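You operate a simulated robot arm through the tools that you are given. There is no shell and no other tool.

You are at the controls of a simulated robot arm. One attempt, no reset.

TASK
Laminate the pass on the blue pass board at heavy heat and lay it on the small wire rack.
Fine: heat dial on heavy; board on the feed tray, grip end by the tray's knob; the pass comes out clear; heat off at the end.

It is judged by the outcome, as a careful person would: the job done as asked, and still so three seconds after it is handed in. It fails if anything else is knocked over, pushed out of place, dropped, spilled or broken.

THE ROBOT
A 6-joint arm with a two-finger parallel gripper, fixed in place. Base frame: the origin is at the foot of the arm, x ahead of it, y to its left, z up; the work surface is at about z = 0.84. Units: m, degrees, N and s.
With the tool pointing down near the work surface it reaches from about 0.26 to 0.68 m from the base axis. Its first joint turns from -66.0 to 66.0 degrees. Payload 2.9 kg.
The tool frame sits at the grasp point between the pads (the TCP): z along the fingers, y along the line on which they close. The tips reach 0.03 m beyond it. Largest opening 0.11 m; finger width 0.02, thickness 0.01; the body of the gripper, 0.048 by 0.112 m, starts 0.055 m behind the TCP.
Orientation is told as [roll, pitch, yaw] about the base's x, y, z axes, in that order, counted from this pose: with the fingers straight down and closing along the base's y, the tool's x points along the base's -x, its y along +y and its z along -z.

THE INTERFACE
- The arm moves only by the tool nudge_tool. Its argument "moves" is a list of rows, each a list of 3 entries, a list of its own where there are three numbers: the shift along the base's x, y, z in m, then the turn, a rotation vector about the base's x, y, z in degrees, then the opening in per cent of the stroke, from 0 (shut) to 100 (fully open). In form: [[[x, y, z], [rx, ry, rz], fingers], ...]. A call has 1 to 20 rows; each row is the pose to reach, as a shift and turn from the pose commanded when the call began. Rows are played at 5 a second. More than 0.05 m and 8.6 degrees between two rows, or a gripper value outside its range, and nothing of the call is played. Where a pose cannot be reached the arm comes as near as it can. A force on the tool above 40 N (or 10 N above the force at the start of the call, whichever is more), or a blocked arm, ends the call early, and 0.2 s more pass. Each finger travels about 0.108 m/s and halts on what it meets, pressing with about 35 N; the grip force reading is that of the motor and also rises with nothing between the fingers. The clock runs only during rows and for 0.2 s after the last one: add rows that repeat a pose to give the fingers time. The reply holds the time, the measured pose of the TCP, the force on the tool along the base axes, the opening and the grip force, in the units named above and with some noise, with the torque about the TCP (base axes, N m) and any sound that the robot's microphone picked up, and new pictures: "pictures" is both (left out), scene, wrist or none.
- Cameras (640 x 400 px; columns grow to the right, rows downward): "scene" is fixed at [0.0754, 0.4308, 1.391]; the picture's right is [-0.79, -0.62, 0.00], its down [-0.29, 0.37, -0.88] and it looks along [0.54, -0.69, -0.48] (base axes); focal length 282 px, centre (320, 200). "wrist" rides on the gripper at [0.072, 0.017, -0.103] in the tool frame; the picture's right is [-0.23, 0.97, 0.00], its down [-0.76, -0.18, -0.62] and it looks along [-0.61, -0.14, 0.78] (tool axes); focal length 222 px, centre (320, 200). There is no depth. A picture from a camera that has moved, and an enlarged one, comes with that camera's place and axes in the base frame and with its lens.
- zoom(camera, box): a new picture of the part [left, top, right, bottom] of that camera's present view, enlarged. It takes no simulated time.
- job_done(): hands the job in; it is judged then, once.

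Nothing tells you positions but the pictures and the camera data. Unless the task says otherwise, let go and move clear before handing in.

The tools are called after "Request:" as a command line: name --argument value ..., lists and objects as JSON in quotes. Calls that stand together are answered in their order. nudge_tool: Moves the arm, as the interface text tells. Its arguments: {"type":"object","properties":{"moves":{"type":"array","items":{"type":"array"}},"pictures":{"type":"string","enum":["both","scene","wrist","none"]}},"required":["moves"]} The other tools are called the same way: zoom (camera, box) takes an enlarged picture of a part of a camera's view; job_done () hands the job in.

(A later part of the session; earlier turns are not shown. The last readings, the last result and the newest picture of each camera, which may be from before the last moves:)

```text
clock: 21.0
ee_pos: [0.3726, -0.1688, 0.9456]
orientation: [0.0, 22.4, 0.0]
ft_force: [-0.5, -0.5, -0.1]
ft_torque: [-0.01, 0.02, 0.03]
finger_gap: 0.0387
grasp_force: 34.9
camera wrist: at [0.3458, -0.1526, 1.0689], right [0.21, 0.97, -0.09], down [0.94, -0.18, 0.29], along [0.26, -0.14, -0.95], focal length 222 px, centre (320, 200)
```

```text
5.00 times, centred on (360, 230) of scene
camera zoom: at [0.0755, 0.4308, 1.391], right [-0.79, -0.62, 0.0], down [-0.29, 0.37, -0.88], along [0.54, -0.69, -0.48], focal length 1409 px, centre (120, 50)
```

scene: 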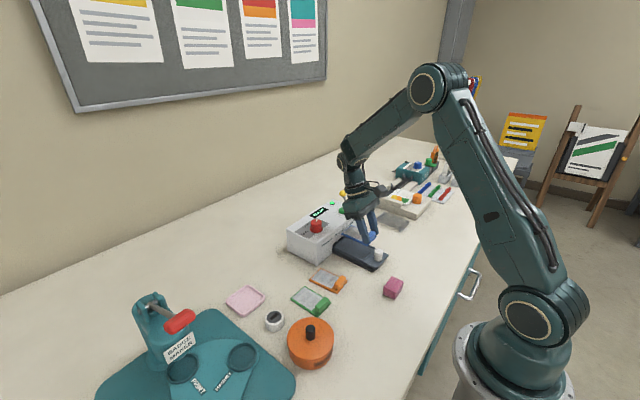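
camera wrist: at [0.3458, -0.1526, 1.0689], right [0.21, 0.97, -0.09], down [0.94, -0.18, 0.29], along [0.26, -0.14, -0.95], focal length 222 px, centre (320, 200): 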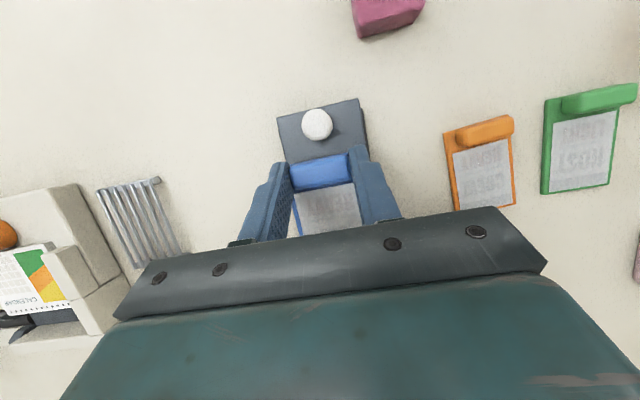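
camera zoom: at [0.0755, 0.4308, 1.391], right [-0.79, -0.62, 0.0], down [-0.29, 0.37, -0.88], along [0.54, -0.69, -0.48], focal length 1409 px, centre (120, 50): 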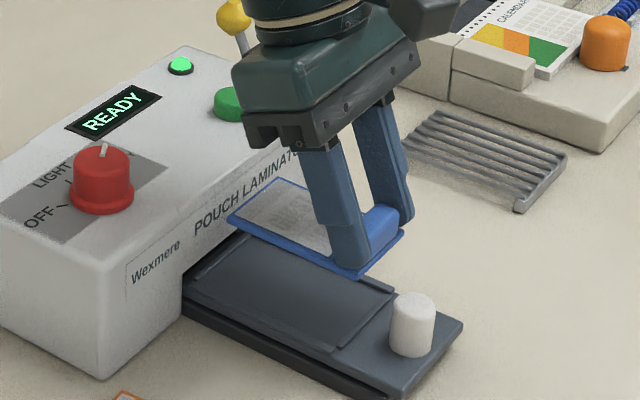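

The display now reads READY, and the board is level. I'll lower it to just above the tray's ridge, still short of the machine front.

Request:
nudge_tool --moves '[[[0.001, -0.0005, -0.02], [0, 0, 0], 20], [[0.001, -0.0005, -0.038], [0, 0, 0], 20], [[0.001, -0.0005, -0.038], [0, 0, 0], 20]]'

Request:
zoom --camera "wrist" --box '[240, 80, 400, 220]'

Request:
zoom --camera "scene" --box '[320, 210, 400, 275]'

```text
clock: 21.8
ee_pos: [0.3741, -0.1716, 0.908]
orientation: [0.1, 22.4, 0.0]
ft_force: [-0.4, 0.9, 0.0]
ft_torque: [-0.02, -0.01, 0.0]
finger_gap: 0.0388
grasp_force: 34.7
camera wrist: at [0.347, -0.1533, 1.0309], right [0.21, 0.97, -0.09], down [0.94, -0.18, 0.28], along [0.26, -0.14, -0.95], focal length 222 px, centre (320, 200)
```

scene: 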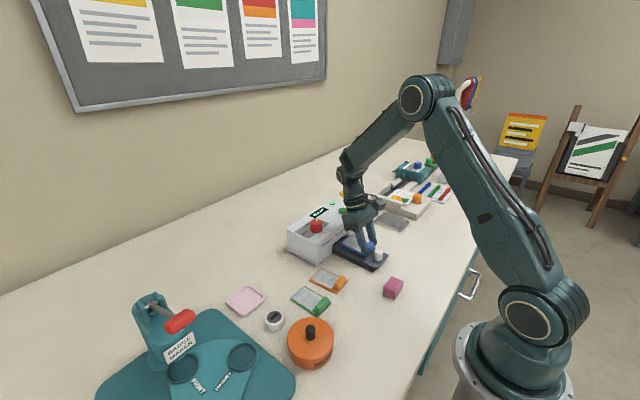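
wrist: 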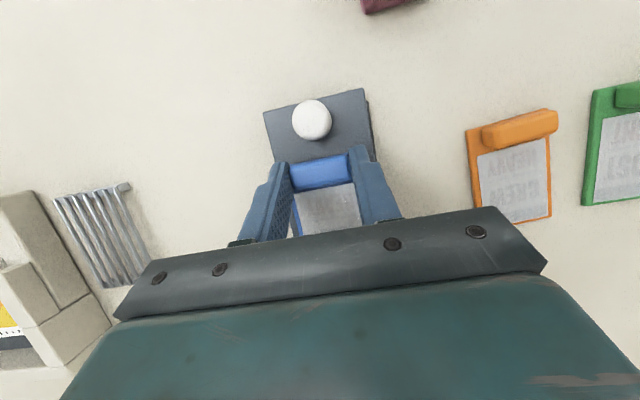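

```text
2.86 times, centred on (320, 150) of wrist
camera zoom: at [0.347, -0.1533, 1.0309], right [0.21, 0.97, -0.09], down [0.94, -0.18, 0.28], along [0.26, -0.14, -0.95], focal length 635 px, centre (320, 343)
```

zoom: 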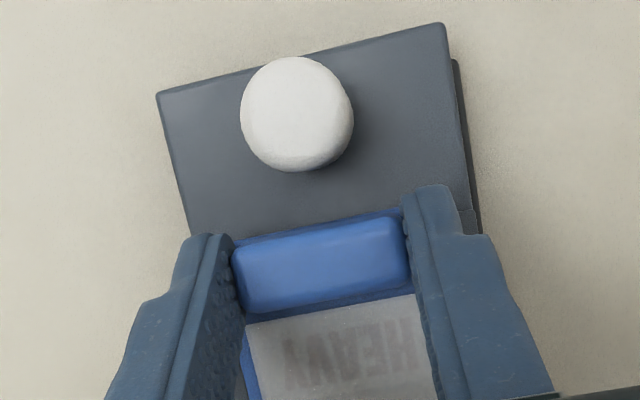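

```text
6.15 times, centred on (360, 242) of scene
camera zoom: at [0.0754, 0.4308, 1.391], right [-0.79, -0.62, 0.0], down [-0.29, 0.37, -0.88], along [0.54, -0.69, -0.48], focal length 1734 px, centre (74, -62)
```

zoom: 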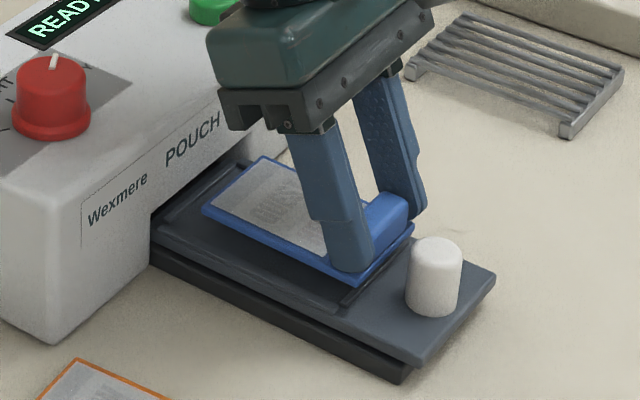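

Clear so far. I'll lower another 8 mm and ease forward 8 mm, then check the slot clearance.

Request:
nudge_tool --moves '[[[0, 0.0005, -0.004], [0, 0, 0], 20], [[0, 0.0005, -0.008], [0, 0, 0], 20], [[0.004, 0.0005, -0.008], [0, 0, 0], 20], [[0.008, 0.0005, -0.008], [0, 0, 0], 20], [[0.008, 0.0005, -0.008], [0, 0, 0], 20]]'

Request:
zoom --camera "wrist" --box '[240, 80, 400, 220]'

Request:
zoom --camera "scene" --box '[320, 210, 400, 275]'

```text
clock: 23.0
ee_pos: [0.3833, -0.1696, 0.9002]
orientation: [0.0, 22.5, 0.0]
ft_force: [0.2, 0.7, 0.1]
ft_torque: [0.0, 0.01, 0.02]
finger_gap: 0.0389
grasp_force: 35.0
camera wrist: at [0.3548, -0.153, 1.023], right [0.21, 0.97, -0.09], down [0.94, -0.18, 0.28], along [0.26, -0.14, -0.95], focal length 222 px, centre (320, 200)
```

scene: 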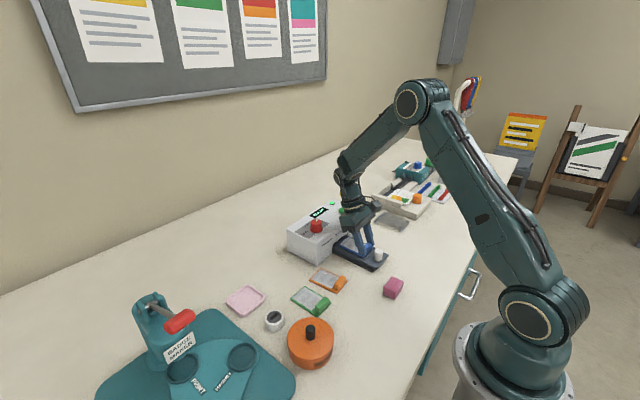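
wrist: 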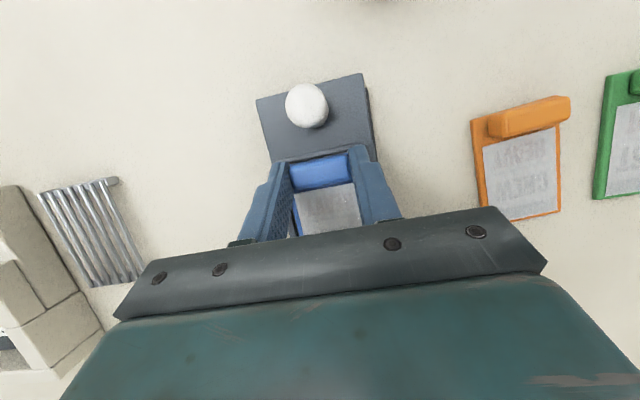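

```text
2.86 times, centred on (320, 150) of wrist
camera zoom: at [0.3548, -0.153, 1.023], right [0.21, 0.97, -0.09], down [0.94, -0.18, 0.28], along [0.26, -0.14, -0.95], focal length 635 px, centre (320, 343)
```

zoom: 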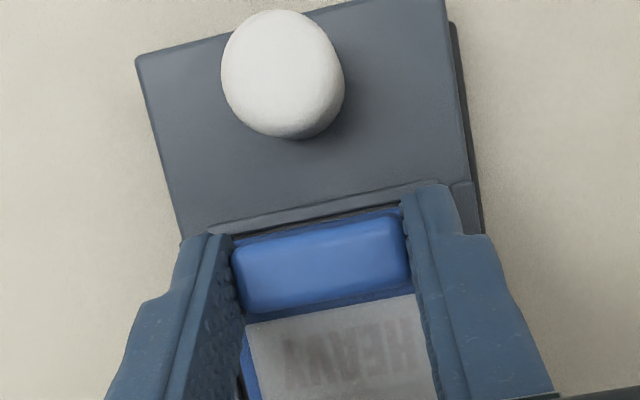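

```text
6.15 times, centred on (360, 242) of scene
camera zoom: at [0.0754, 0.4308, 1.391], right [-0.79, -0.62, 0.0], down [-0.29, 0.37, -0.88], along [0.54, -0.69, -0.48], focal length 1734 px, centre (74, -62)
```

zoom: 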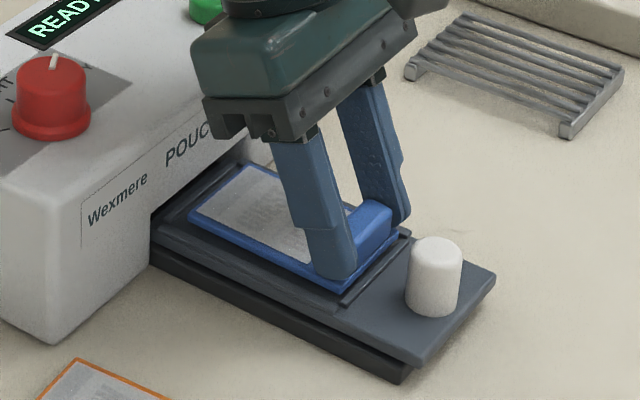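

The board's near end is just past the ridge and its far end is still short of the machine. I'll move 2.5 mm forward and lower gently to contact.

Request:
nudge_tool --moves '[[[0.0025, 0, 0], [0, 0, 0], 20], [[0.0025, 0, -0.002], [0, 0, 0], 20], [[0.0025, 0, -0.004], [0, 0, 0], 20], [[0.0025, 0, -0.004], [0, 0, 0], 20]]' --pictures "none"

Request:
zoom --camera "wrist" --box '[240, 80, 400, 220]'

Request:
zoom --camera "scene" --box '[320, 210, 400, 275]'

```text
clock: 24.0
ee_pos: [0.3843, -0.1705, 0.8964]
orientation: [0.0, 22.5, 0.0]
ft_force: [0.3, 0.1, 4.7]
ft_torque: [-0.03, 0.05, 0.03]
finger_gap: 0.0387
grasp_force: 34.8
```

```text
2.86 times, centred on (320, 150) of wrist
camera zoom: at [0.3572, -0.1527, 1.0196], right [0.21, 0.97, -0.09], down [0.94, -0.18, 0.29], along [0.26, -0.14, -0.95], focal length 635 px, centre (320, 343)
```

zoom: 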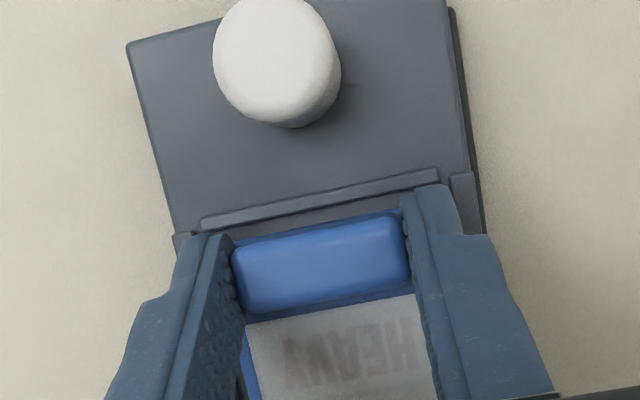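

```text
6.15 times, centred on (360, 242) of scene
camera zoom: at [0.0754, 0.4308, 1.391], right [-0.79, -0.62, 0.0], down [-0.29, 0.37, -0.88], along [0.54, -0.69, -0.48], focal length 1734 px, centre (74, -62)
```

zoom: 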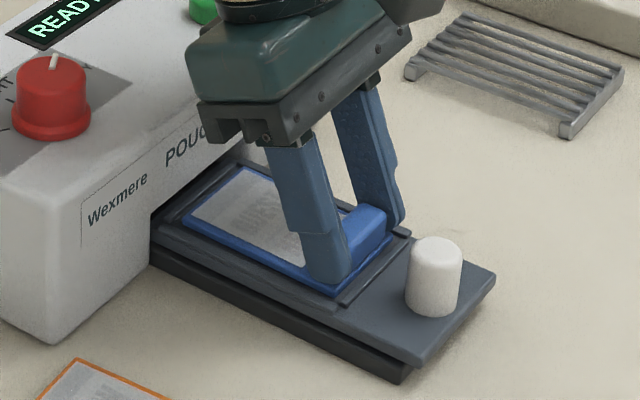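

The board is seated in the recess (4.7 N contact). I'll open modestly, rise straight up and straighten the tool.

Request:
nudge_tool --moves '[[[0, 0, 0.0005], [0, 0, 0], 36], [[0, 0, 0.0005], [0, 0, 0], 48], [[0, 0, 0.0005], [0, 0, 0], 48], [[0, 0, 0.03], [0, 0, 0], 48], [[0, 0, 0.07], [0, 0, 0], 48], [[-0.02, 0, 0.1], [0, -7.5, 0], 48], [[-0.04, 0, 0.12], [0, -15, 0], 48], [[-0.06, 0, 0.13], [0, -22.5, 0], 48], [[-0.06, 0, 0.13], [0, -22.5, 0], 48]]'

Request:
zoom --camera "wrist" --box '[220, 80, 460, 240]'

Request:
zoom --camera "scene" --box '[290, 190, 410, 280]'

```text
clock: 26.0
ee_pos: [0.324, -0.1709, 1.0264]
orientation: [0.0, 0.0, -0.1]
ft_force: [0.9, 1.2, 0.1]
ft_torque: [0.04, 0.0, 0.01]
finger_gap: 0.0528
grasp_force: 0.0
camera wrist: at [0.2512, -0.1528, 1.1295], right [0.23, 0.97, 0.0], down [0.76, -0.18, 0.62], along [0.61, -0.14, -0.78], focal length 222 px, centre (320, 200)
```

scene: 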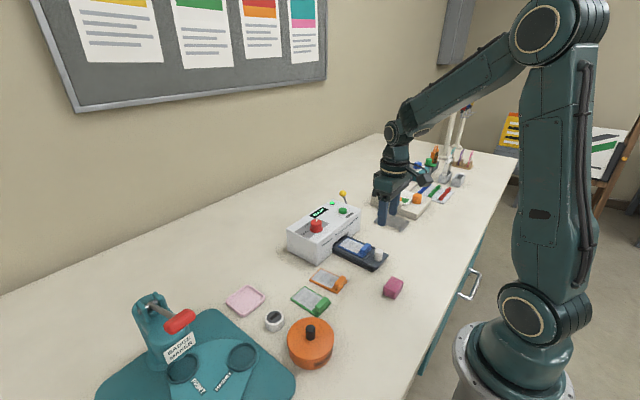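
wrist: 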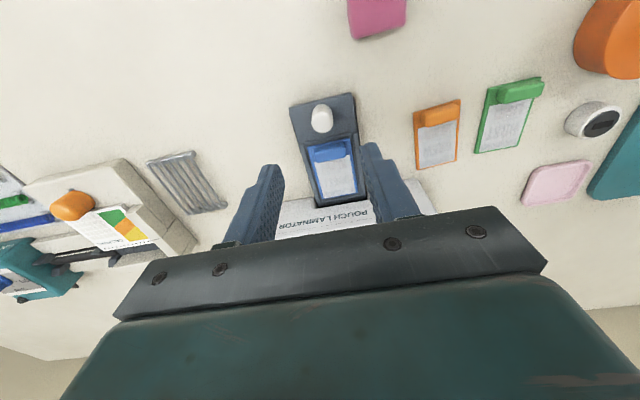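

```text
2.50 times, centred on (340, 160) of wrist
camera zoom: at [0.2512, -0.1528, 1.1295], right [0.23, 0.97, 0.0], down [0.76, -0.18, 0.62], along [0.61, -0.14, -0.78], focal length 555 px, centre (270, 300)
```

zoom: 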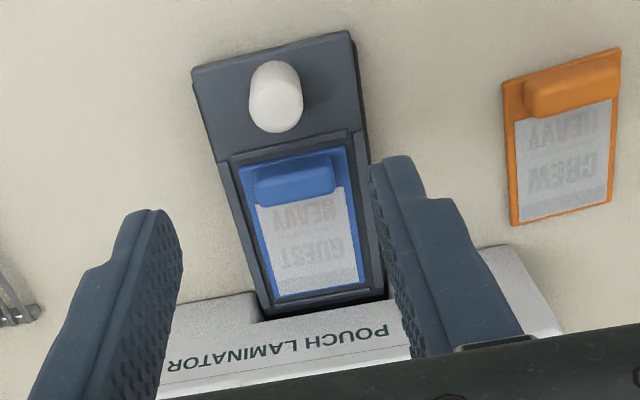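

```text
4.44 times, centred on (350, 235) of scene
camera zoom: at [0.0754, 0.4308, 1.391], right [-0.79, -0.62, 0.0], down [-0.29, 0.37, -0.88], along [0.54, -0.69, -0.48], focal length 1252 px, centre (187, 44)
```

zoom: 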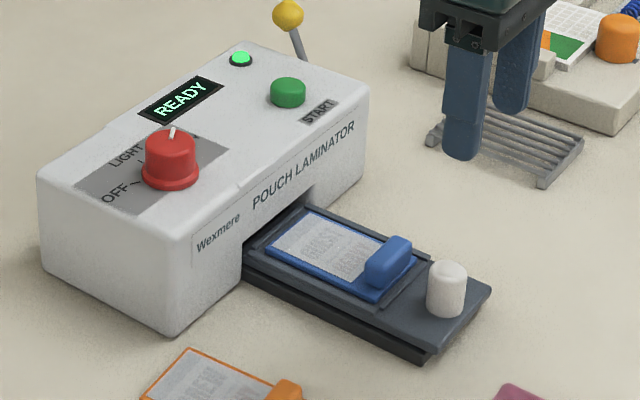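

The board sits squarely in the recess, grip end by the knob, and the machine is READY. Next I'll grip the tray knob at (0.335,-0.1685) to slide the tray in.

Request:
nudge_tool --moves '[[[0.011, 0.002, -0.03], [0, 0, 0], 48], [[0.011, 0.002, -0.075], [0, 0, 0], 48], [[0.011, 0.002, -0.11], [0, 0, 0], 48], [[0.011, 0.002, -0.129], [0, 0, 0], 48], [[0.011, 0.002, -0.129], [0, 0, 0], 35], [[0.011, 0.002, -0.129], [0, 0, 0], 20], [[0.011, 0.002, -0.129], [0, 0, 0], 10], [[0.011, 0.002, -0.129], [0, 0, 0], 10]]'

```text
clock: 27.8
ee_pos: [0.3372, -0.1686, 0.8978]
orientation: [0.0, 0.0, -0.1]
ft_force: [-0.3, -16.4, -10.0]
ft_torque: [-0.53, -0.43, -0.03]
finger_gap: 0.0231
grasp_force: 44.9
camera wrist: at [0.2635, -0.152, 1.0008], right [0.23, 0.97, 0.0], down [0.76, -0.18, 0.62], along [0.61, -0.14, -0.78], focal length 222 px, centre (320, 200)
```

scene: 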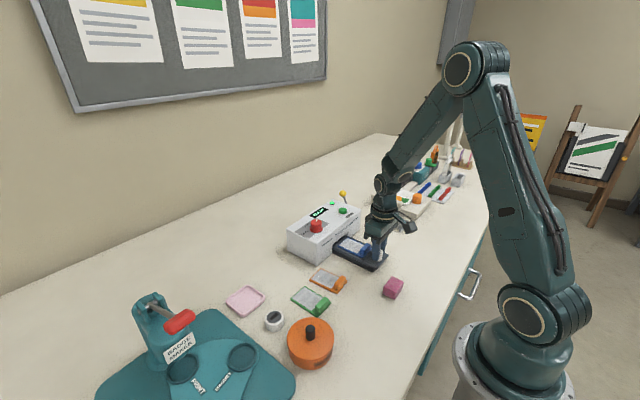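
wrist: 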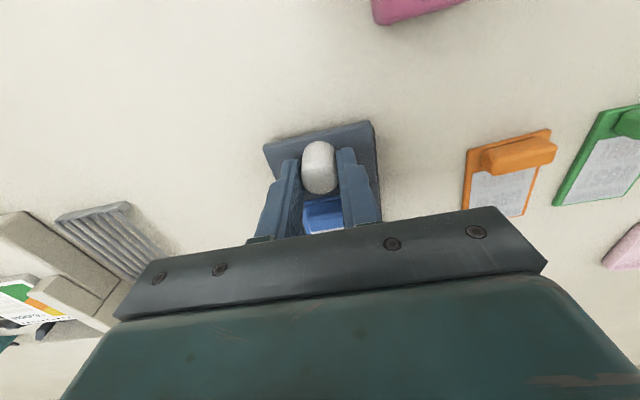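

Gripped, with a side force of −16 N in y, so I'll shift −2.5 mm in y to center and then check.

Request:
nudge_tool --moves '[[[0, -0.0025, 0], [0, 0, 0], 10], [[0, -0.0025, 0], [0, 0, 0], 10]]' --pictures "none"

```text
clock: 28.4
ee_pos: [0.3368, -0.1709, 0.8984]
orientation: [0.1, 0.0, 0.2]
ft_force: [2.9, -1.2, -1.5]
ft_torque: [0.03, -0.12, -0.01]
finger_gap: 0.0229
grasp_force: 45.4
```

Centered. I'll push the tray in by steps and watch the force.

Request:
nudge_tool --moves '[[[0.008, 0, 0], [0, 0, 0], 10], [[0.016, 0, 0], [0, 0, 0], 10], [[0.024, 0, 0], [0, 0, 0], 10], [[0.032, 0, 0], [0, 0, 0], 10], [[0.04, 0, 0], [0, 0, 0], 10]]'

Request:
zoom --camera "scene" --box '[290, 190, 410, 280]'

```text
clock: 29.6
ee_pos: [0.3764, -0.1706, 0.899]
orientation: [0.1, -0.2, 0.1]
ft_force: [-0.1, 11.4, 15.5]
ft_torque: [0.39, 0.43, -0.06]
finger_gap: 0.0232
grasp_force: 44.7
camera wrist: at [0.3033, -0.1528, 1.001], right [0.23, 0.97, 0.0], down [0.76, -0.18, 0.62], along [0.61, -0.14, -0.78], focal length 222 px, centre (320, 200)
```

scene: 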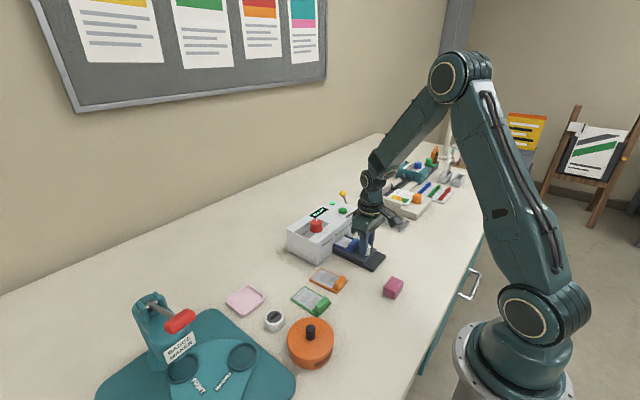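
wrist: 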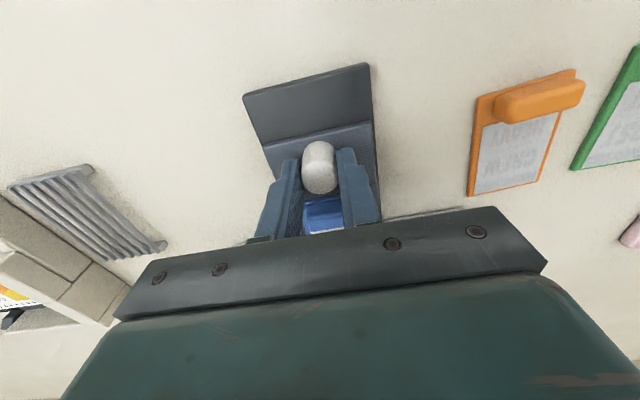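

```text
4.44 times, centred on (350, 235) of scene
camera zoom: at [0.0752, 0.4312, 1.3909], right [-0.79, -0.62, 0.0], down [-0.29, 0.37, -0.88], along [0.54, -0.69, -0.48], focal length 1252 px, centre (187, 44)
```

zoom: 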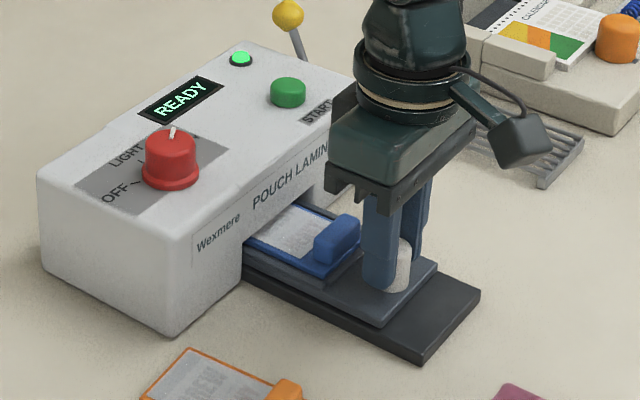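

The tray slides smoothly with the board. I'll continue, in small steps until resistance.

Request:
nudge_tool --moves '[[[0.006, 0.001, 0.001], [0, 0, 0], 10], [[0.012, 0.001, 0.001], [0, 0, 0], 10], [[0.018, 0.001, 0.001], [0, 0, 0], 10], [[0.022, 0.001, 0.001], [0, 0, 0], 10], [[0.026, 0.001, 0.001], [0, 0, 0], 10]]'

Request:
zoom --camera "scene" --box '[290, 190, 410, 280]'

```text
clock: 30.8
ee_pos: [0.4016, -0.1705, 0.8977]
orientation: [0.0, -0.1, 0.0]
ft_force: [-0.7, 4.5, -2.9]
ft_torque: [0.1, -0.53, -0.09]
finger_gap: 0.0232
grasp_force: 44.7
camera wrist: at [0.3291, -0.1525, 1.001], right [0.23, 0.97, 0.0], down [0.76, -0.18, 0.62], along [0.61, -0.14, -0.78], focal length 222 px, centre (320, 200)
```

scene: 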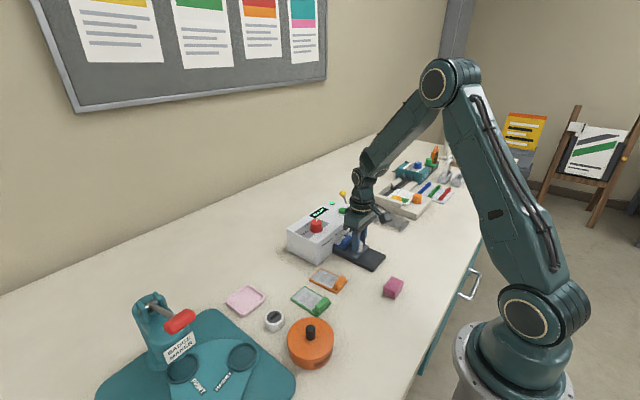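
wrist: 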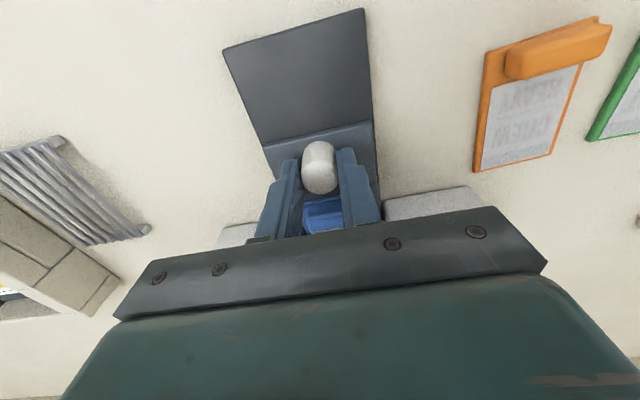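

```text
4.44 times, centred on (350, 235) of scene
camera zoom: at [0.0754, 0.4309, 1.3909], right [-0.79, -0.62, 0.0], down [-0.29, 0.37, -0.88], along [0.54, -0.69, -0.48], focal length 1252 px, centre (187, 44)
```

zoom: 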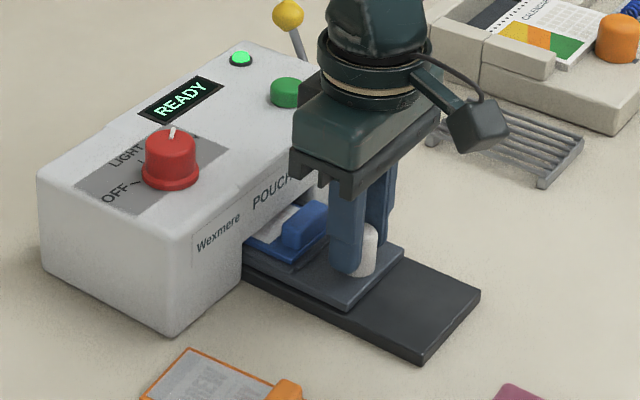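

Request:
nudge_tool --moves '[[[0.003, 0, 0], [0, 0, 0], 10], [[0.006, 0, 0], [0, 0, 0], 10], [[0.009, 0, 0], [0, 0, 0], 10], [[0.012, 0, 0], [0, 0, 0], 10]]' --pictures "scene"

Request:
zoom --camera "scene" --box '[290, 190, 410, 280]'

```text
clock: 31.8
ee_pos: [0.4094, -0.1687, 0.8966]
orientation: [0.2, 0.7, -0.2]
ft_force: [-31.7, -4.3, 2.1]
ft_torque: [-0.13, 1.0, 0.0]
finger_gap: 0.0233
grasp_force: 44.8
```

scene: 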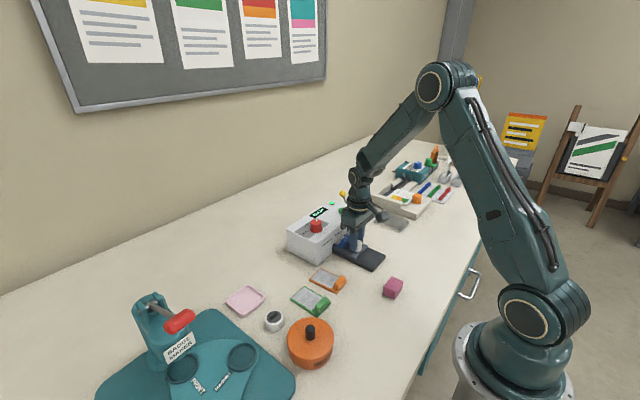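

```text
4.44 times, centred on (350, 235) of scene
camera zoom: at [0.0747, 0.4307, 1.391], right [-0.79, -0.62, 0.0], down [-0.29, 0.37, -0.88], along [0.54, -0.69, -0.48], focal length 1252 px, centre (187, 44)
```

zoom: 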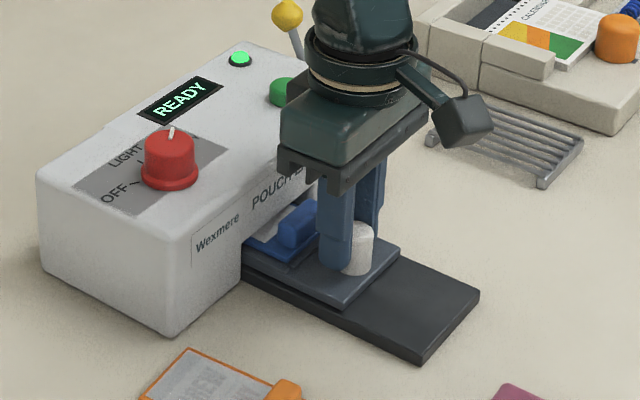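

The tray has reached a stop after about 72 mm of travel. I'll relax the push, release the knob, rise back toward the robot and inspect.

Request:
nudge_tool --moves '[[[-0.003, 0, 0], [0, 0, 0], 10], [[-0.003, 0, 0], [0, 0, 0], 30], [[-0.003, 0, 0], [0, 0, 0], 45], [[-0.003, 0, 0.0], [0, 0, 0], 45], [[-0.003, 0, 0.04], [0, 0, 0], 45], [[-0.02, 0, 0.08], [0, 0, 0], 45], [[-0.06, 0, 0.1], [0, 0, 0], 45], [[-0.1, 0, 0.1], [0, 0, 0], 45], [[-0.1, 0, 0.1], [0, 0, 0], 45]]'

Request:
zoom --camera "scene" --box '[310, 200, 400, 275]'

Request:
zoom --camera "wrist" --box '[240, 90, 440, 240]'

```text
clock: 33.8
ee_pos: [0.313, -0.1712, 0.998]
orientation: [0.0, -0.1, 0.0]
ft_force: [-0.1, 0.5, -0.3]
ft_torque: [0.01, -0.02, 0.0]
finger_gap: 0.0496
grasp_force: 0.1
camera wrist: at [0.2406, -0.1541, 1.1014], right [0.23, 0.97, 0.0], down [0.76, -0.18, 0.62], along [0.61, -0.14, -0.78], focal length 222 px, centre (320, 200)
```

scene: 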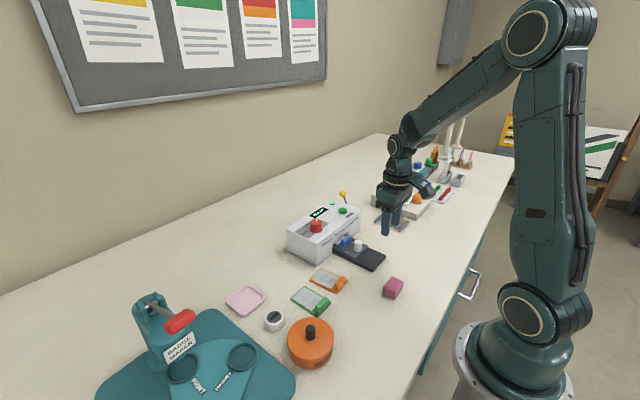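
wrist: 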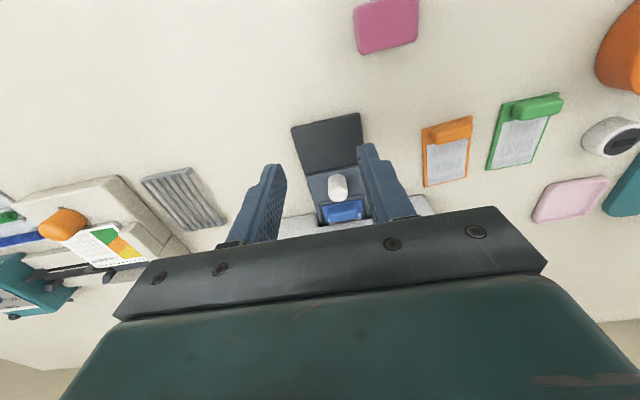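

```text
5.33 times, centred on (355, 238) of scene
camera zoom: at [0.0754, 0.4308, 1.391], right [-0.79, -0.62, 0.0], down [-0.29, 0.37, -0.88], along [0.54, -0.69, -0.48], focal length 1503 px, centre (133, 0)
```

zoom: 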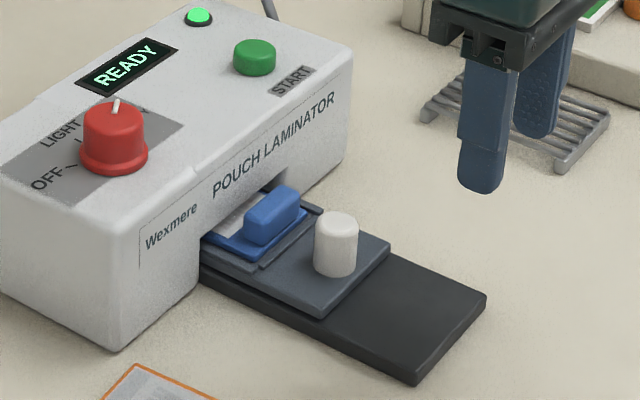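

```text
2.67 times, centred on (340, 165) of wrist
camera zoom: at [0.2406, -0.1541, 1.1014], right [0.23, 0.97, 0.0], down [0.76, -0.18, 0.62], along [0.61, -0.14, -0.78], focal length 592 px, centre (267, 293)
```

zoom: 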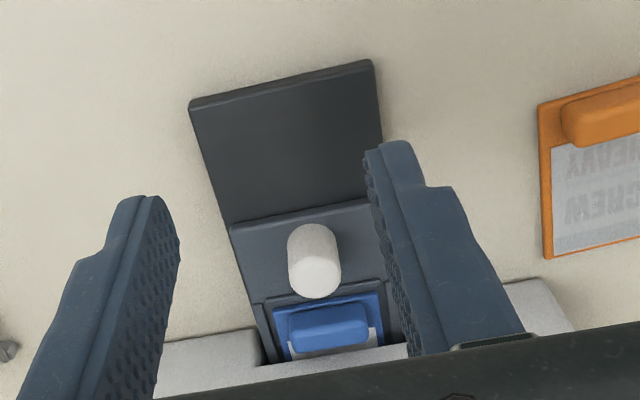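

The tray is at its stop with the board in the machine. Now I'll close the fingers and go above the START button at about (0.507,-0.231).

Request:
nudge_tool --moves '[[[0.03, -0.01, 0.02], [0, 0, 0], 30], [[0.07, -0.02, 0.03], [0, 0, 0], 10], [[0.11, -0.035, 0.03], [0, 0, 0], 0], [[0.15, -0.05, 0.03], [0, 0, 0], 0], [[0.194, -0.06, 0.02], [0, 0, 0], 0], [[0.194, -0.06, -0.01], [0, 0, 0], 0], [[0.194, -0.06, -0.03], [0, 0, 0], 0], [[0.194, -0.06, -0.03], [0, 0, 0], 0]]'

Request:
zoom --camera "scene" --box '[300, 170, 390, 240]'

Request:
zoom --camera "wrist" --box '[240, 90, 400, 220]'

```text
clock: 35.6
ee_pos: [0.5085, -0.2309, 0.968]
orientation: [0.0, -0.2, 0.0]
ft_force: [0.3, -0.1, 0.2]
ft_torque: [0.02, 0.01, -0.03]
finger_gap: 0.0
grasp_force: 35.1
camera wrist: at [0.4353, -0.2125, 1.0708], right [0.23, 0.97, 0.0], down [0.76, -0.18, 0.62], along [0.61, -0.14, -0.78], focal length 222 px, centre (320, 200)
```

scene: 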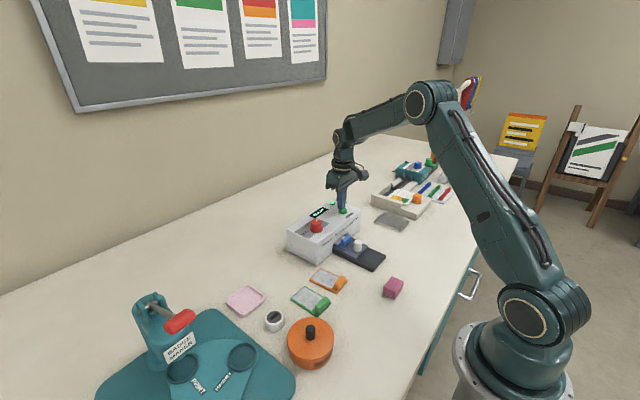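
wrist: 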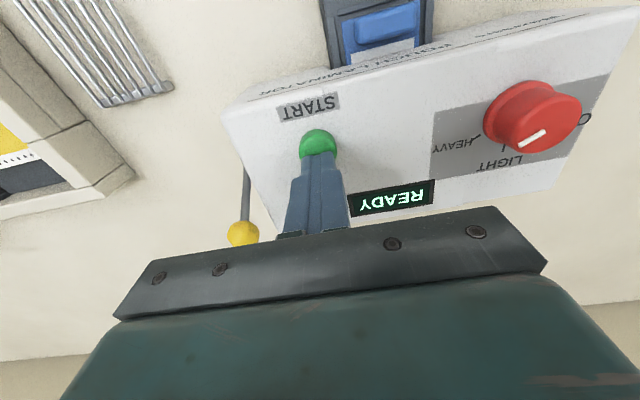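

```text
5.71 times, centred on (345, 205) of scene
camera zoom: at [0.0754, 0.4308, 1.391], right [-0.79, -0.62, 0.0], down [-0.29, 0.37, -0.88], along [0.54, -0.69, -0.48], focal length 1610 px, centre (177, 171)
```

zoom: 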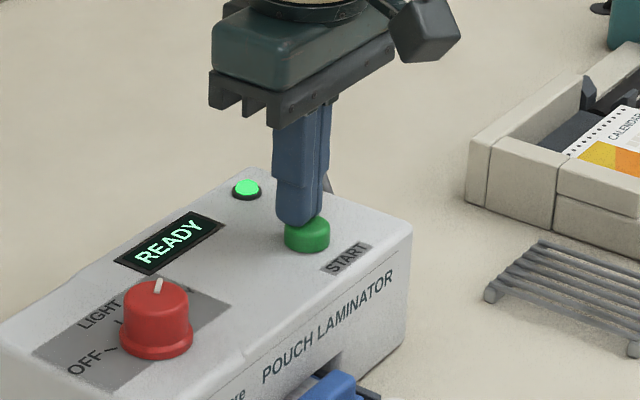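

```text
3.08 times, centred on (320, 155) of wrist
camera zoom: at [0.4353, -0.2125, 1.0708], right [0.23, 0.97, 0.0], down [0.76, -0.18, 0.62], along [0.61, -0.14, -0.78], focal length 684 px, centre (320, 338)
```

zoom: 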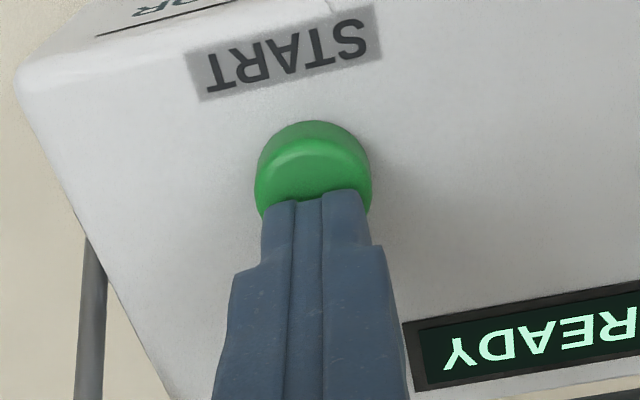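

The fingertips are slightly beyond the button's center; I'll shift −5 mm in x and press down gently.

Request:
nudge_tool --moves '[[[-0.005, 0.0015, 0], [0, 0, 0], 0], [[-0.005, 0.0015, -0.006], [0, 0, 0], 0], [[-0.005, 0.0015, -0.009], [0, 0, 0], 0], [[-0.005, 0.0015, -0.012], [0, 0, 0], 0], [[-0.005, 0.0015, -0.014], [0, 0, 0], 0]]' --pictures "wrist"

```text
clock: 36.8
ee_pos: [0.5033, -0.2291, 0.9573]
orientation: [-0.1, -0.3, 0.0]
ft_force: [-8.4, 4.8, 34.4]
ft_torque: [0.14, 0.28, -0.02]
finger_gap: 0.0
grasp_force: 35.1
heard: click
camera wrist: at [0.4298, -0.2109, 1.0598], right [0.23, 0.97, 0.0], down [0.76, -0.18, 0.63], along [0.61, -0.14, -0.78], focal length 222 px, centre (320, 200)
```

wrist: 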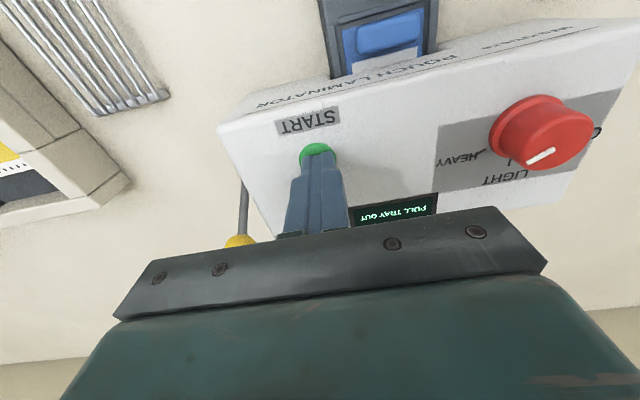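

I heard a click and the display changed. I'll rise slightly and read it.

Request:
nudge_tool --moves '[[[0, 0, 0.01], [0, 0, 0], 0], [[0, 0, 0.04], [0, 0, 0], 0], [[0, 0, 0.04], [0, 0, 0], 0]]'

Request:
zoom --camera "wrist" --box '[240, 0, 460, 220]'

Request:
zoom --camera "scene" --box '[290, 180, 390, 270]'

```text
clock: 37.6
ee_pos: [0.502, -0.2287, 0.9929]
orientation: [0.1, 0.0, 0.0]
ft_force: [0.6, 0.0, -0.1]
ft_torque: [0.01, -0.01, 0.03]
finger_gap: 0.0004
grasp_force: 35.1
camera wrist: at [0.4294, -0.2111, 1.096], right [0.23, 0.97, 0.0], down [0.76, -0.18, 0.62], along [0.61, -0.14, -0.78], focal length 222 px, centre (320, 200)
```

scene: 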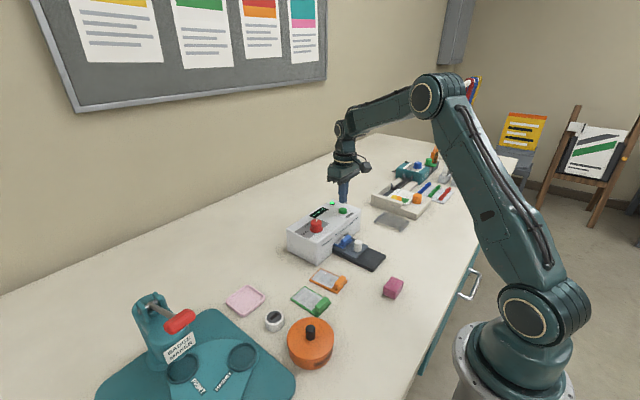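
wrist: 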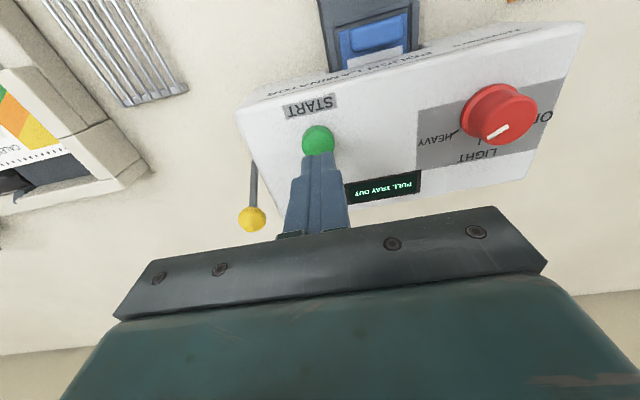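

```text
1.82 times, centred on (350, 110) of wrist
camera zoom: at [0.4294, -0.2111, 1.096], right [0.23, 0.97, 0.0], down [0.76, -0.18, 0.62], along [0.61, -0.14, -0.78], focal length 404 px, centre (266, 364)
```

zoom: 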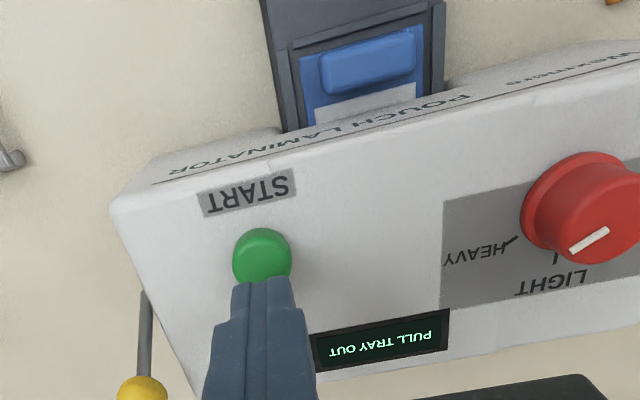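

```text
4.44 times, centred on (340, 225) of scene
camera zoom: at [0.0754, 0.4308, 1.391], right [-0.79, -0.62, 0.0], down [-0.29, 0.37, -0.88], along [0.54, -0.69, -0.48], focal length 1252 px, centre (231, 89)
```

zoom: 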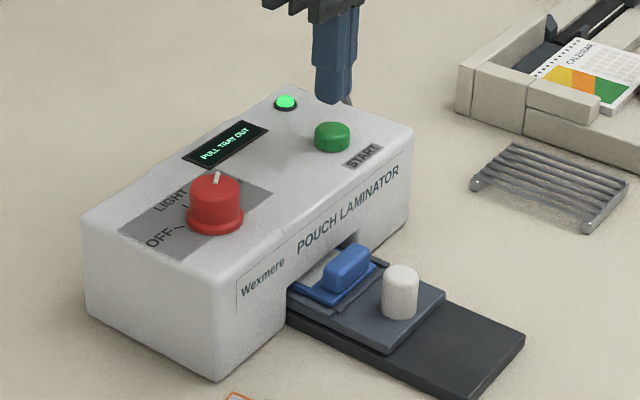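

The display says PULL TRAY OUT: START has to be pressed with the tray out. I'll go back to the knob, pull the tray out, and then press START.

Request:
nudge_tool --moves '[[[-0.025, 0.016, 0.015], [0, 0, 0], 15], [[-0.06, 0.038, 0.015], [0, 0, 0], 35], [[-0.0935, 0.0585, 0.005], [0, 0, 0], 45], [[-0.0935, 0.0585, -0.035], [0, 0, 0], 45], [[-0.0935, 0.0585, -0.075], [0, 0, 0], 45], [[-0.0935, 0.0585, -0.096], [0, 0, 0], 45], [[-0.0935, 0.0585, -0.096], [0, 0, 0], 30], [[-0.0935, 0.0585, -0.096], [0, 0, 0], 10], [[-0.0935, 0.0585, -0.096], [0, 0, 0], 10]]'

```text
clock: 39.6
ee_pos: [0.4099, -0.1696, 0.8991]
orientation: [0.1, 0.0, 0.0]
ft_force: [-0.3, -4.3, -7.9]
ft_torque: [-0.18, -0.57, 0.03]
finger_gap: 0.023
grasp_force: 45.1
camera wrist: at [0.3369, -0.1524, 1.0017], right [0.23, 0.97, 0.0], down [0.76, -0.18, 0.62], along [0.61, -0.14, -0.78], focal length 222 px, centre (320, 200)
```

scene: 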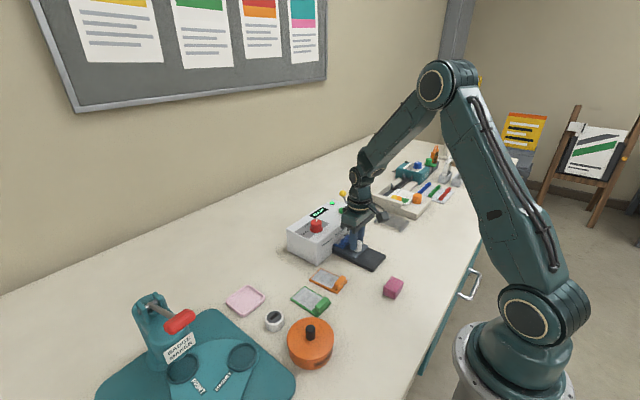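
wrist: 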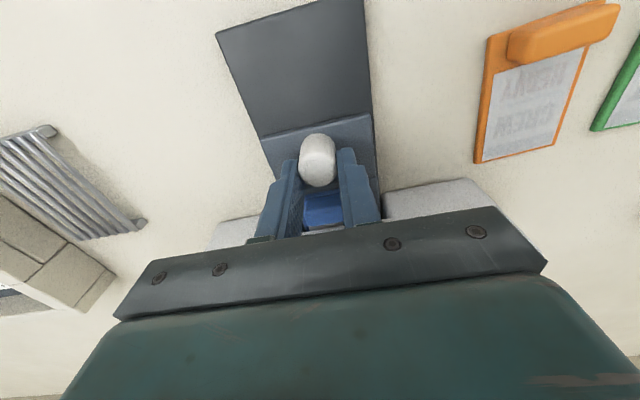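

Gripped. I'll pull the tray back to its original position.

Request:
nudge_tool --moves '[[[-0.01, -0.0005, 0], [0, 0, 0], 10], [[-0.02, -0.0005, 0], [0, 0, 0], 10], [[-0.03, -0.001, 0], [0, 0, 0], 10], [[-0.04, -0.001, 0], [0, 0, 0], 10], [[-0.05, -0.001, 0], [0, 0, 0], 10], [[-0.06, -0.001, 0], [0, 0, 0], 10], [[-0.068, -0.001, 0], [0, 0, 0], 10], [[-0.0725, -0.001, 0], [0, 0, 0], 10], [[-0.0725, -0.001, 0], [0, 0, 0], 10]]'

Request:
zoom --camera "scene" --box '[290, 180, 410, 280]'

```text
clock: 41.6
ee_pos: [0.3409, -0.169, 0.8995]
orientation: [0.1, -0.5, 0.3]
ft_force: [27.3, 12.6, -16.2]
ft_torque: [0.39, -1.0, -0.12]
finger_gap: 0.0232
grasp_force: 45.2
camera wrist: at [0.2669, -0.1532, 1.0014], right [0.22, 0.97, 0.01], down [0.76, -0.18, 0.63], along [0.62, -0.14, -0.78], focal length 222 px, centre (320, 200)
```

scene: 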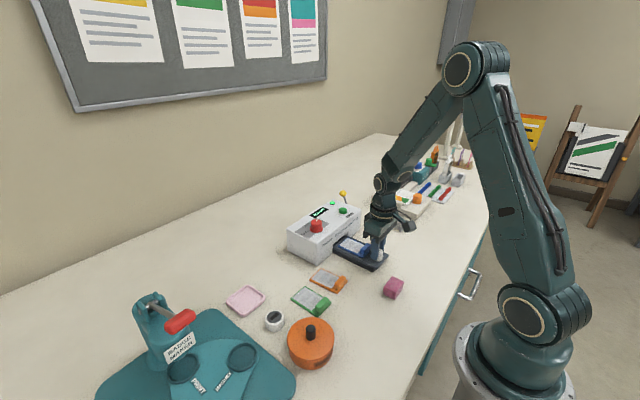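
wrist: 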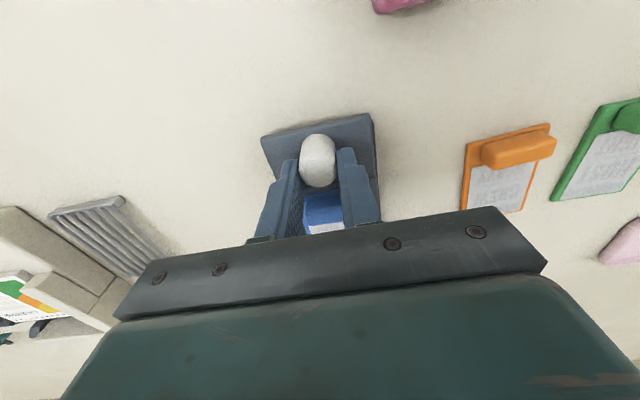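

```text
4.00 times, centred on (350, 230) of scene
camera zoom: at [0.0762, 0.431, 1.3908], right [-0.79, -0.62, 0.0], down [-0.3, 0.37, -0.88], along [0.54, -0.69, -0.48], focal length 1127 px, centre (200, 80)
```

zoom: 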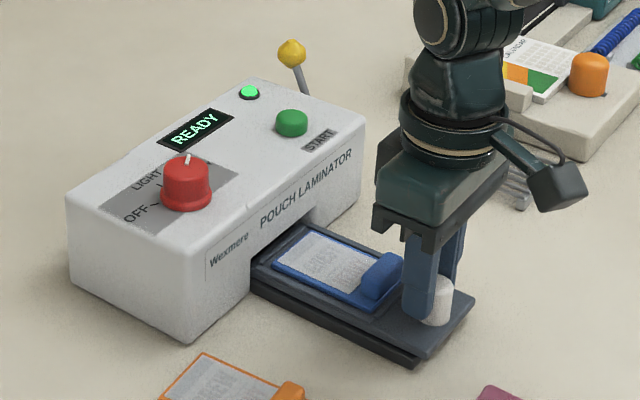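

The tray is out and the display reads READY. I'll release the knob and go press START.

Request:
nudge_tool --moves '[[[0.004, 0, 0], [0, 0, 0], 10], [[0.004, 0, 0], [0, 0, 0], 30], [[0.004, 0, 0], [0, 0, 0], 45], [[0.004, 0, 0.04], [0, 0, 0], 45], [[0.004, 0, 0.085], [0, 0, 0], 30], [[0.045, -0.01, 0.105], [0, 0, 0], 10], [[0.09, -0.025, 0.11], [0, 0, 0], 0], [[0.13, -0.042, 0.11], [0, 0, 0], 0], [[0.166, -0.0572, 0.1], [0, 0, 0], 0], [[0.166, -0.0572, 0.075], [0, 0, 0], 0], [[0.166, -0.0572, 0.065], [0, 0, 0], 0], [[0.166, -0.0572, 0.06], [0, 0, 0], 0], [[0.166, -0.0572, 0.057], [0, 0, 0], 0], [[0.166, -0.0572, 0.0555], [0, 0, 0], 0]]'

Request:
zoom --camera "scene" --box '[290, 180, 410, 280]'

Request:
zoom --camera "wrist" --box '[240, 60, 460, 220]'

```text
clock: 44.6
ee_pos: [0.504, -0.2293, 0.9566]
orientation: [-0.1, -0.4, 0.1]
ft_force: [-5.0, 3.3, 35.8]
ft_torque: [0.09, 0.28, -0.03]
finger_gap: 0.0
grasp_force: 35.2
heard: click
camera wrist: at [0.4304, -0.2104, 1.0596], right [0.23, 0.97, 0.0], down [0.76, -0.18, 0.63], along [0.61, -0.14, -0.78], focal length 222 px, centre (320, 200)
```

scene: 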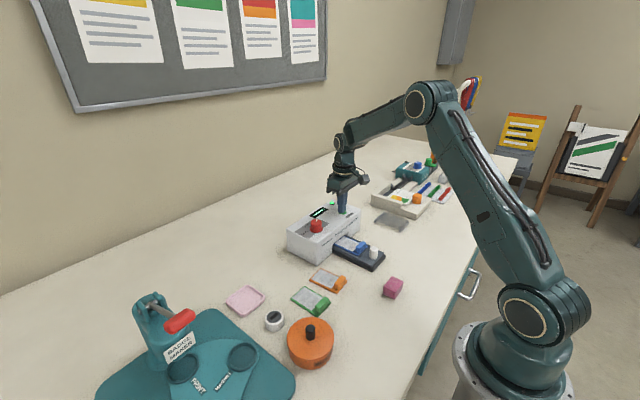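
wrist: 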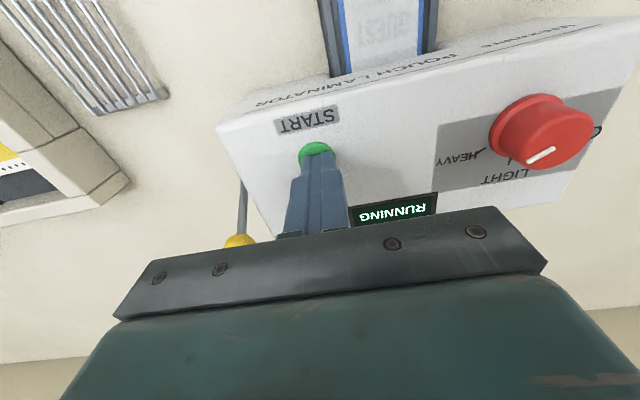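

```text
4.00 times, centred on (350, 230) of scene
camera zoom: at [0.0747, 0.4312, 1.3909], right [-0.79, -0.62, 0.0], down [-0.29, 0.37, -0.88], along [0.54, -0.69, -0.48], focal length 1127 px, centre (200, 80)
```

zoom: 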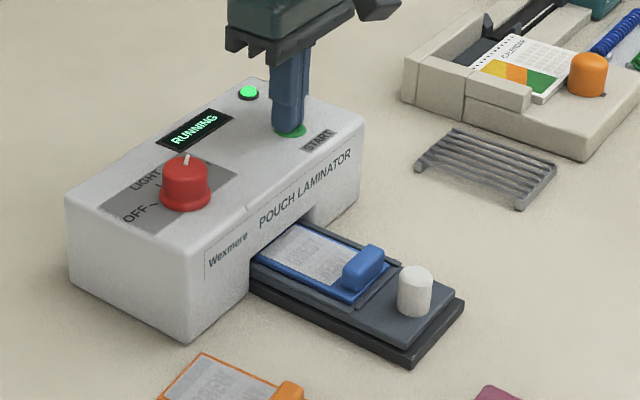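

```text
2.50 times, centred on (350, 140) of wrist
camera zoom: at [0.4304, -0.2104, 1.0596], right [0.23, 0.97, 0.0], down [0.76, -0.18, 0.63], along [0.61, -0.14, -0.78], focal length 555 px, centre (245, 350)
```

zoom: 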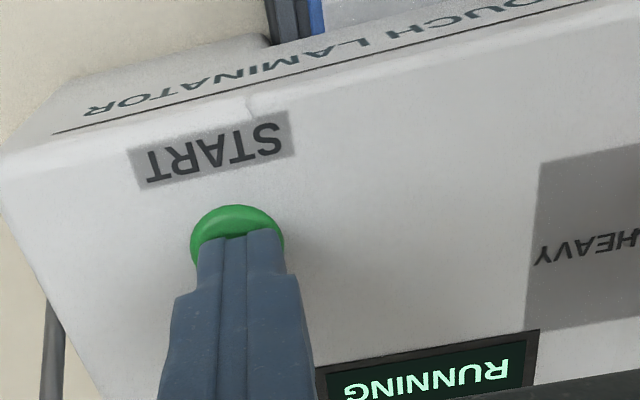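

It's RUNNING and the tray seems to be feeding itself. I'll lift clear and wait, watching.

Request:
nudge_tool --moves '[[[0, 0, 0.03], [0, 0, 0], 0], [[0, 0, 0.07], [0, 0, 0], 0], [[-0.03, 0, 0.09], [0, 0, 0], 0], [[-0.03, 0, 0.09], [0, 0, 0], 0], [[-0.03, 0, 0.09], [0, 0, 0], 0]]'

Request:
zoom --camera "scene" --box '[290, 180, 410, 280]'

```text
clock: 45.8
ee_pos: [0.4725, -0.2285, 1.0435]
orientation: [-0.1, -0.1, -0.1]
ft_force: [0.4, -0.3, 0.5]
ft_torque: [-0.01, -0.01, -0.04]
finger_gap: 0.0
grasp_force: 35.2
camera wrist: at [0.4, -0.2108, 1.1466], right [0.23, 0.97, 0.0], down [0.76, -0.18, 0.62], along [0.61, -0.14, -0.78], focal length 222 px, centre (320, 200)
```

scene: 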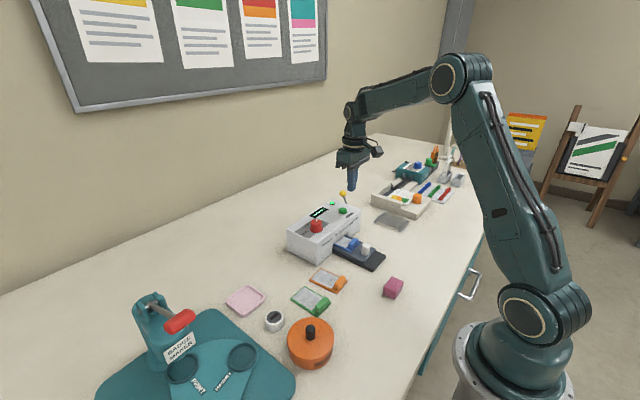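
wrist: 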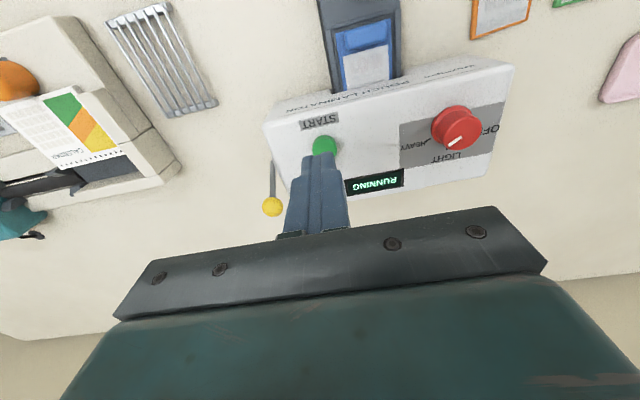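

```text
4.00 times, centred on (350, 230) of scene
camera zoom: at [0.0754, 0.4308, 1.391], right [-0.79, -0.62, 0.0], down [-0.29, 0.37, -0.88], along [0.54, -0.69, -0.48], focal length 1127 px, centre (200, 80)
```

zoom: 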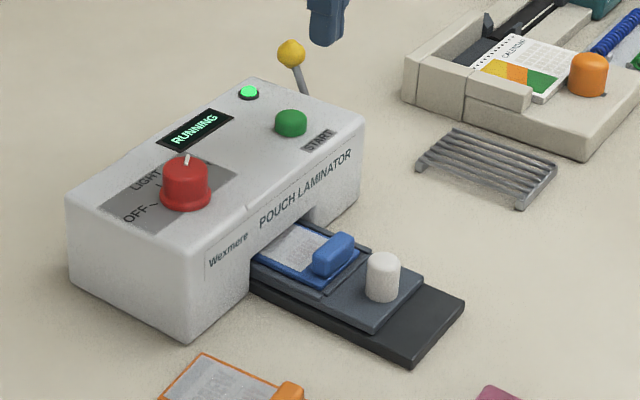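

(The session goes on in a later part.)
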